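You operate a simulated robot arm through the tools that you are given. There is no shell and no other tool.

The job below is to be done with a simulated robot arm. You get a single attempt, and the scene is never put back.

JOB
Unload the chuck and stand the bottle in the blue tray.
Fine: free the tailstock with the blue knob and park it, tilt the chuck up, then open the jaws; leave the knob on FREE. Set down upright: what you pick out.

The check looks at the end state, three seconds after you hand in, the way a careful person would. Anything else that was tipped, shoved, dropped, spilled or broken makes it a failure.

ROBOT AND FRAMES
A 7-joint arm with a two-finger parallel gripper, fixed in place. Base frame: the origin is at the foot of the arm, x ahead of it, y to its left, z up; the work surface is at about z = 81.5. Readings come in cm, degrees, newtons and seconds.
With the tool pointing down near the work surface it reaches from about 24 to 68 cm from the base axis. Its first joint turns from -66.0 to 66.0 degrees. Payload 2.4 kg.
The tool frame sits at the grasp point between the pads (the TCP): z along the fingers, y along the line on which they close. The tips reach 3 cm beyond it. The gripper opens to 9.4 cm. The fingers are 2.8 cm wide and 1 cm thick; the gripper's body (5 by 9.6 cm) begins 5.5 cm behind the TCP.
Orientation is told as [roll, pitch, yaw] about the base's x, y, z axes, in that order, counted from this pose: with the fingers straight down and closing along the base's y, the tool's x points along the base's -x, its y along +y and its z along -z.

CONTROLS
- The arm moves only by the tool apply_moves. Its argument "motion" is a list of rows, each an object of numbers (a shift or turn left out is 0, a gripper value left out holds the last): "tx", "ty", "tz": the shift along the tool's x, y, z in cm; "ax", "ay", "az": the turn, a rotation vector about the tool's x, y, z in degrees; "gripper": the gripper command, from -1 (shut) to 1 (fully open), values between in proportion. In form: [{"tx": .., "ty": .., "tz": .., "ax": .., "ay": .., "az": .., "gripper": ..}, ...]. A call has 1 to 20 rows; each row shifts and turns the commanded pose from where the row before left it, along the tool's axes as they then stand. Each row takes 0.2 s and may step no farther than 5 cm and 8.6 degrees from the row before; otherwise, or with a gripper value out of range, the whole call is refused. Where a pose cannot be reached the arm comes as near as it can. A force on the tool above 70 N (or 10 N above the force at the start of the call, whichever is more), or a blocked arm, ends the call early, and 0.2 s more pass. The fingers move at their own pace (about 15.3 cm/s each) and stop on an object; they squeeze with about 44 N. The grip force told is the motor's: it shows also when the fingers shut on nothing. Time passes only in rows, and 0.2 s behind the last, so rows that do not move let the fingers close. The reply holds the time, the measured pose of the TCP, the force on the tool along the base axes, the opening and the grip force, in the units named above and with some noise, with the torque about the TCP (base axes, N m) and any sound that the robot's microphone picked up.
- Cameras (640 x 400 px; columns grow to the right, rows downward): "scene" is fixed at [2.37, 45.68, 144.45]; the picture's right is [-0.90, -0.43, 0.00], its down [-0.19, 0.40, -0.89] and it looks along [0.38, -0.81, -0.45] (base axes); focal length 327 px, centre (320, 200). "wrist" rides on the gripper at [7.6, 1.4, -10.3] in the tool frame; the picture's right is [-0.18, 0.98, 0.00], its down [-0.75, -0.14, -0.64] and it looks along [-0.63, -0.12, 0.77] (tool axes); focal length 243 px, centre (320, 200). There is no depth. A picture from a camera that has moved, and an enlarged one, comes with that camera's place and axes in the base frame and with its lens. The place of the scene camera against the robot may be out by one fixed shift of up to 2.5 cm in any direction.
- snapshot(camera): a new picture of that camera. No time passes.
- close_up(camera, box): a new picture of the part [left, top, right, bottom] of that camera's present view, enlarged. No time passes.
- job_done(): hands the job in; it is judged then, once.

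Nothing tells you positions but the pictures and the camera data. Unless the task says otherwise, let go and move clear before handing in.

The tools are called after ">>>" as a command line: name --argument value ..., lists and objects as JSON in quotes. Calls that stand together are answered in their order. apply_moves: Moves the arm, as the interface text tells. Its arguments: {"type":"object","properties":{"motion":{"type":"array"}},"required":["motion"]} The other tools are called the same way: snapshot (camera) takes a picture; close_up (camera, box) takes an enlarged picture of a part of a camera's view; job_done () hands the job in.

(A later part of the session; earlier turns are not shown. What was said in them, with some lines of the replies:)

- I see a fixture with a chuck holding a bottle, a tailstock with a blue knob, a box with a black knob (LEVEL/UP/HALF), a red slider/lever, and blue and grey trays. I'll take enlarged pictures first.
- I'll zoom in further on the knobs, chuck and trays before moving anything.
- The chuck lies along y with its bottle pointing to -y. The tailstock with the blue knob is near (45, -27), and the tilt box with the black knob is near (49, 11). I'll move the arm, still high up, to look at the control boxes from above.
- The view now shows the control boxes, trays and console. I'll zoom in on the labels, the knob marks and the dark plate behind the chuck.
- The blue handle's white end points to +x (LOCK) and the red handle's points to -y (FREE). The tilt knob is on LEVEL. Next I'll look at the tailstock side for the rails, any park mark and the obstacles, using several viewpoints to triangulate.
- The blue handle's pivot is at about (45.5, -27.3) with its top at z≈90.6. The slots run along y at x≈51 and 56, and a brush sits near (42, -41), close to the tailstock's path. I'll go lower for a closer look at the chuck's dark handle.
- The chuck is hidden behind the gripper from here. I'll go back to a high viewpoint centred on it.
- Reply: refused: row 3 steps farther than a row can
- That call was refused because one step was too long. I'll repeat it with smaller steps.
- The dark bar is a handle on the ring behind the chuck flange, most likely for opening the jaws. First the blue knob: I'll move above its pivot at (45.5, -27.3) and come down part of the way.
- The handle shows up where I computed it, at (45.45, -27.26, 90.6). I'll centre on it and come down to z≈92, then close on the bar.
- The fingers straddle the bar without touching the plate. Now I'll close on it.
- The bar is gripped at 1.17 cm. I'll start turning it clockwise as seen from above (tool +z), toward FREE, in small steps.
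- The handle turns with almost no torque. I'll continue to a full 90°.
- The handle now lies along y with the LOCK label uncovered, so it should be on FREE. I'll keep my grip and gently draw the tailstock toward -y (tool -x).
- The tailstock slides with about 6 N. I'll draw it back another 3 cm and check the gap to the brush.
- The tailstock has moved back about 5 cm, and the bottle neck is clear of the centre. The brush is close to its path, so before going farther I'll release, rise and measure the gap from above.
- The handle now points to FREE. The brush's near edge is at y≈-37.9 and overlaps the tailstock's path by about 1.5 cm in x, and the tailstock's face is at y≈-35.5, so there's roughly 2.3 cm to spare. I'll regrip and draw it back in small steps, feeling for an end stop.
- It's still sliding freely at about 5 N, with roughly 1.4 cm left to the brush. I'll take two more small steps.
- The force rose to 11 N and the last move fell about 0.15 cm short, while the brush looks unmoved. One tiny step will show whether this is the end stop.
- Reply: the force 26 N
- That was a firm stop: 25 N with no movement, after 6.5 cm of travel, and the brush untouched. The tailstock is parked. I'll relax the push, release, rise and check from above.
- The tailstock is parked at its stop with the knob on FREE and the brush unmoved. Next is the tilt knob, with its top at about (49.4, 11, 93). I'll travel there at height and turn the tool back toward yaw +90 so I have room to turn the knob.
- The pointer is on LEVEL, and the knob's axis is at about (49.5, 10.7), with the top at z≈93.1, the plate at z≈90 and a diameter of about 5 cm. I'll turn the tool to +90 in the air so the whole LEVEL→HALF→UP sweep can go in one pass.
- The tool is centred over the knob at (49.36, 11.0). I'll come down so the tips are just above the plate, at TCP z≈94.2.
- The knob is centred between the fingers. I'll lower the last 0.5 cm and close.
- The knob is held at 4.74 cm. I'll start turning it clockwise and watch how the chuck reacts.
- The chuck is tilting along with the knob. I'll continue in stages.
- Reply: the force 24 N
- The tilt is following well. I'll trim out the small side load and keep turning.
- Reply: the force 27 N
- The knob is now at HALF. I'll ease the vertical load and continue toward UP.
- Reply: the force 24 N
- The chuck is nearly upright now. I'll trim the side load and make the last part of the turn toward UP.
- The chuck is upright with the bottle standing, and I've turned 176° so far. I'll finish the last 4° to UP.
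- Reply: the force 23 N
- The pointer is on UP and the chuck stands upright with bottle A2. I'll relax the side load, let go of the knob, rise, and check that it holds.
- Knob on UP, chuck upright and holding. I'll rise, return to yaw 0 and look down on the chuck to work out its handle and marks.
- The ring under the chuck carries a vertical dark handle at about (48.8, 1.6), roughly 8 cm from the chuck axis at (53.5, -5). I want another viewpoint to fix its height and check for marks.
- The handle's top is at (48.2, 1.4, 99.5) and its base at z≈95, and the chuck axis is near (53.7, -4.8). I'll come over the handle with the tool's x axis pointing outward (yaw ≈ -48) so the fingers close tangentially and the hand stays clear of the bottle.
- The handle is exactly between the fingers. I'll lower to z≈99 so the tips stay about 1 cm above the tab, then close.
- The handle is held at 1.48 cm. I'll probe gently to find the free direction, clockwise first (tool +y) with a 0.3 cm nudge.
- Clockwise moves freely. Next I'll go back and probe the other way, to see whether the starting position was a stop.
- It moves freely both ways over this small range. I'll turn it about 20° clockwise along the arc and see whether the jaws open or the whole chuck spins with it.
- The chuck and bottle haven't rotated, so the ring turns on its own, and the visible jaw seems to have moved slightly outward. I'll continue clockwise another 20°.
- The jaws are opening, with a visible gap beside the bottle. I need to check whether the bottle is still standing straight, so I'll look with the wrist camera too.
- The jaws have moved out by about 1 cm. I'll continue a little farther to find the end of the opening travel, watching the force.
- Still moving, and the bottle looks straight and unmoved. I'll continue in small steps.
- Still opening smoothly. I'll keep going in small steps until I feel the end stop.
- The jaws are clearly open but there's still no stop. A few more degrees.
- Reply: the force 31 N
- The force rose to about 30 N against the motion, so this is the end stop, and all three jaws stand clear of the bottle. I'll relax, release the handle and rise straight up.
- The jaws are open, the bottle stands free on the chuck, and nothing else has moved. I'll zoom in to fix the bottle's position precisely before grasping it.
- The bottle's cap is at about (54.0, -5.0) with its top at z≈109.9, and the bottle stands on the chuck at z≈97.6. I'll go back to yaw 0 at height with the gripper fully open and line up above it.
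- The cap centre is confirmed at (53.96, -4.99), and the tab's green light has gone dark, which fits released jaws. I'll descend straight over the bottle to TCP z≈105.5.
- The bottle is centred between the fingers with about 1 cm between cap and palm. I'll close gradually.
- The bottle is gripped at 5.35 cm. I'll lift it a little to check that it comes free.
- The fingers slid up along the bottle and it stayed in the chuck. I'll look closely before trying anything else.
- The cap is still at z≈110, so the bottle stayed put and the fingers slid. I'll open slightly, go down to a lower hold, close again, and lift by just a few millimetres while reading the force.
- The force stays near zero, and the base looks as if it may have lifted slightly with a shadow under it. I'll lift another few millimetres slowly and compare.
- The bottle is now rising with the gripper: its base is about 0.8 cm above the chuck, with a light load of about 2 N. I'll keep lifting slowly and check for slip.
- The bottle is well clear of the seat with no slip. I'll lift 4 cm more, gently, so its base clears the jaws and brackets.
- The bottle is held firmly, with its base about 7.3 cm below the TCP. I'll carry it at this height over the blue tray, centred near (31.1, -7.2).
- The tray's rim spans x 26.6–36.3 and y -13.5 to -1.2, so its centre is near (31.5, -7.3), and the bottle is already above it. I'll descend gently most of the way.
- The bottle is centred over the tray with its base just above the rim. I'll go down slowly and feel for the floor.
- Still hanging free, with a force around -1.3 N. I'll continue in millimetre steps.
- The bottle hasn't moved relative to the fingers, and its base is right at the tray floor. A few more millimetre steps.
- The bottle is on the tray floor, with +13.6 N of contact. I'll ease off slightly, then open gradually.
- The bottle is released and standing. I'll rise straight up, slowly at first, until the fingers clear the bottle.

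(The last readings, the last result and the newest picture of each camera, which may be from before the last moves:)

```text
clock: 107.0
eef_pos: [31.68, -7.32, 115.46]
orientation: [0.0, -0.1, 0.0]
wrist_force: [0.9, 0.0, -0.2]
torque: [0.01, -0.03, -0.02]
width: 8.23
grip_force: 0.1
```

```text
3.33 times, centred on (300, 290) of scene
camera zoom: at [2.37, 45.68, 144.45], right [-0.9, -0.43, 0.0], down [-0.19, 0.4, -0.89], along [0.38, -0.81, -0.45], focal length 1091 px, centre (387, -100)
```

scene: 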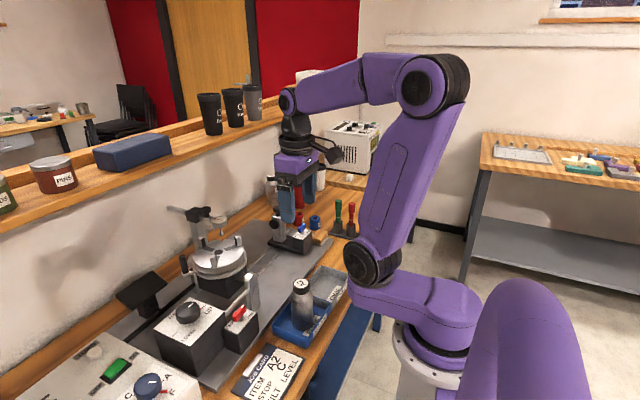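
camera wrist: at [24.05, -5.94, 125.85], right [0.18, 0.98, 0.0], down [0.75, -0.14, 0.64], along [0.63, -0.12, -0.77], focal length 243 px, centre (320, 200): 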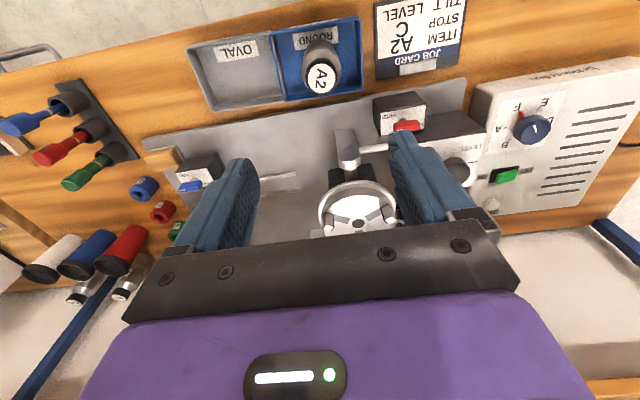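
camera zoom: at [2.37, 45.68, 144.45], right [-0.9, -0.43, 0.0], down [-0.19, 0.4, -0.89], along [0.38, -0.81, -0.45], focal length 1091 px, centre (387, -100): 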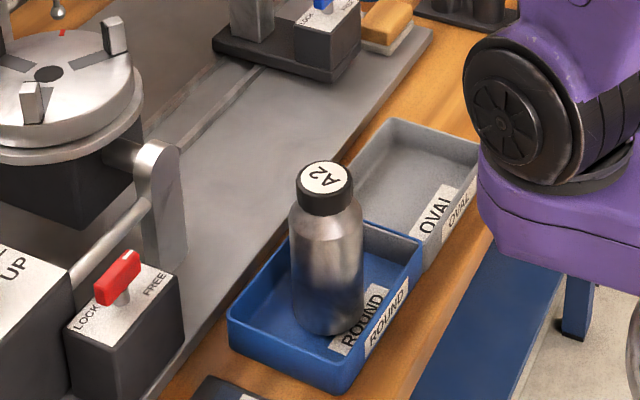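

Bottle A2 stands upright in the blue ROUND tray and the gripper is clear. Before handing in, I'll check the rest of the bench: tailstock, knob, brush, dial stand and shelf items.

>>> close_up --camera "scene" --box '[160, 180, 360, 300]'

>>> close_up --camera "wrist" --box '[130, 10, 390, 230]'

>>> close_up --camera "scene" --box '[60, 260, 320, 400]'

```text
3.20 times, centred on (260, 240) of scene
camera zoom: at [2.37, 45.68, 144.45], right [-0.9, -0.43, 0.0], down [-0.19, 0.4, -0.89], along [0.38, -0.81, -0.45], focal length 1048 px, centre (512, 72)
```

zoom: 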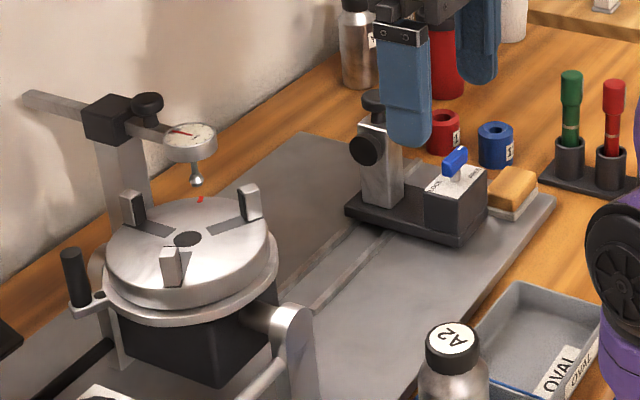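

```text
1.82 times, centred on (260, 120) of wrist
camera zoom: at [24.05, -5.94, 125.85], right [0.18, 0.98, 0.0], down [0.75, -0.14, 0.64], along [0.63, -0.12, -0.77], focal length 441 px, centre (429, 346)
```

zoom: 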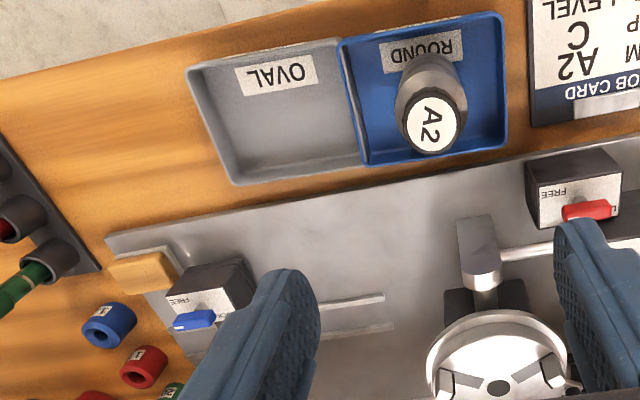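

```text
2.46 times, centred on (190, 330) of scene
camera zoom: at [2.37, 45.68, 144.45], right [-0.9, -0.43, 0.0], down [-0.19, 0.4, -0.89], along [0.38, -0.81, -0.45], focal length 806 px, centre (640, -120)
```

zoom: 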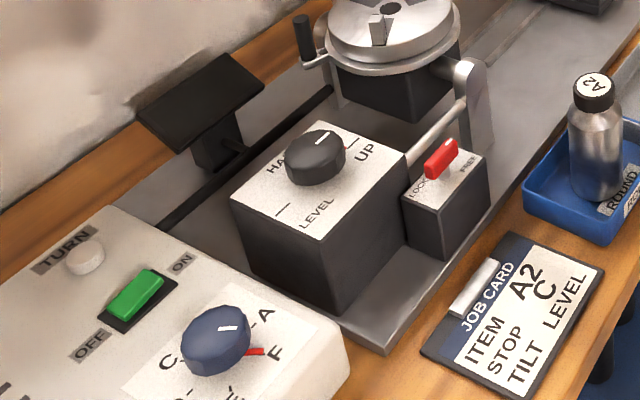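

Everything is as it should be: the bottle stands upright in the blue tray, the jaws are open and the tilt knob is on UP. The tailstock is parked with the blue knob on FREE, and the brush, dial stand and other items are undisturbed. The gripper is clear, so I'm handing in.

>>> job_done

```text
The job is handed in.
```

The chuck is unloaded, and bottle A2 stands upright in the blue ROUND tray. I checked the bench with both cameras before handing in; the result of the judging hasn't come back to me.

- **Tailstock:** freed with the blue knob and drawn back 6.5 cm to its end stop. The knob is left on FREE.
- **Chuck:** tilted fully up, with the tilt knob left on UP.
- **Jaws:** opened by turning the ring handle clockwise to its stop, and left open.
- **Bottle:** on the first lift the fingers slid up the bottle and it stayed on the chuck. I took a slightly lower grip and lifted slowly; that held all the way to the tray.
- **Everything else:** the brush beside the tailstock's path did not move, and the dial stand and other items looked undisturbed. I did not touch the red lever or the console.
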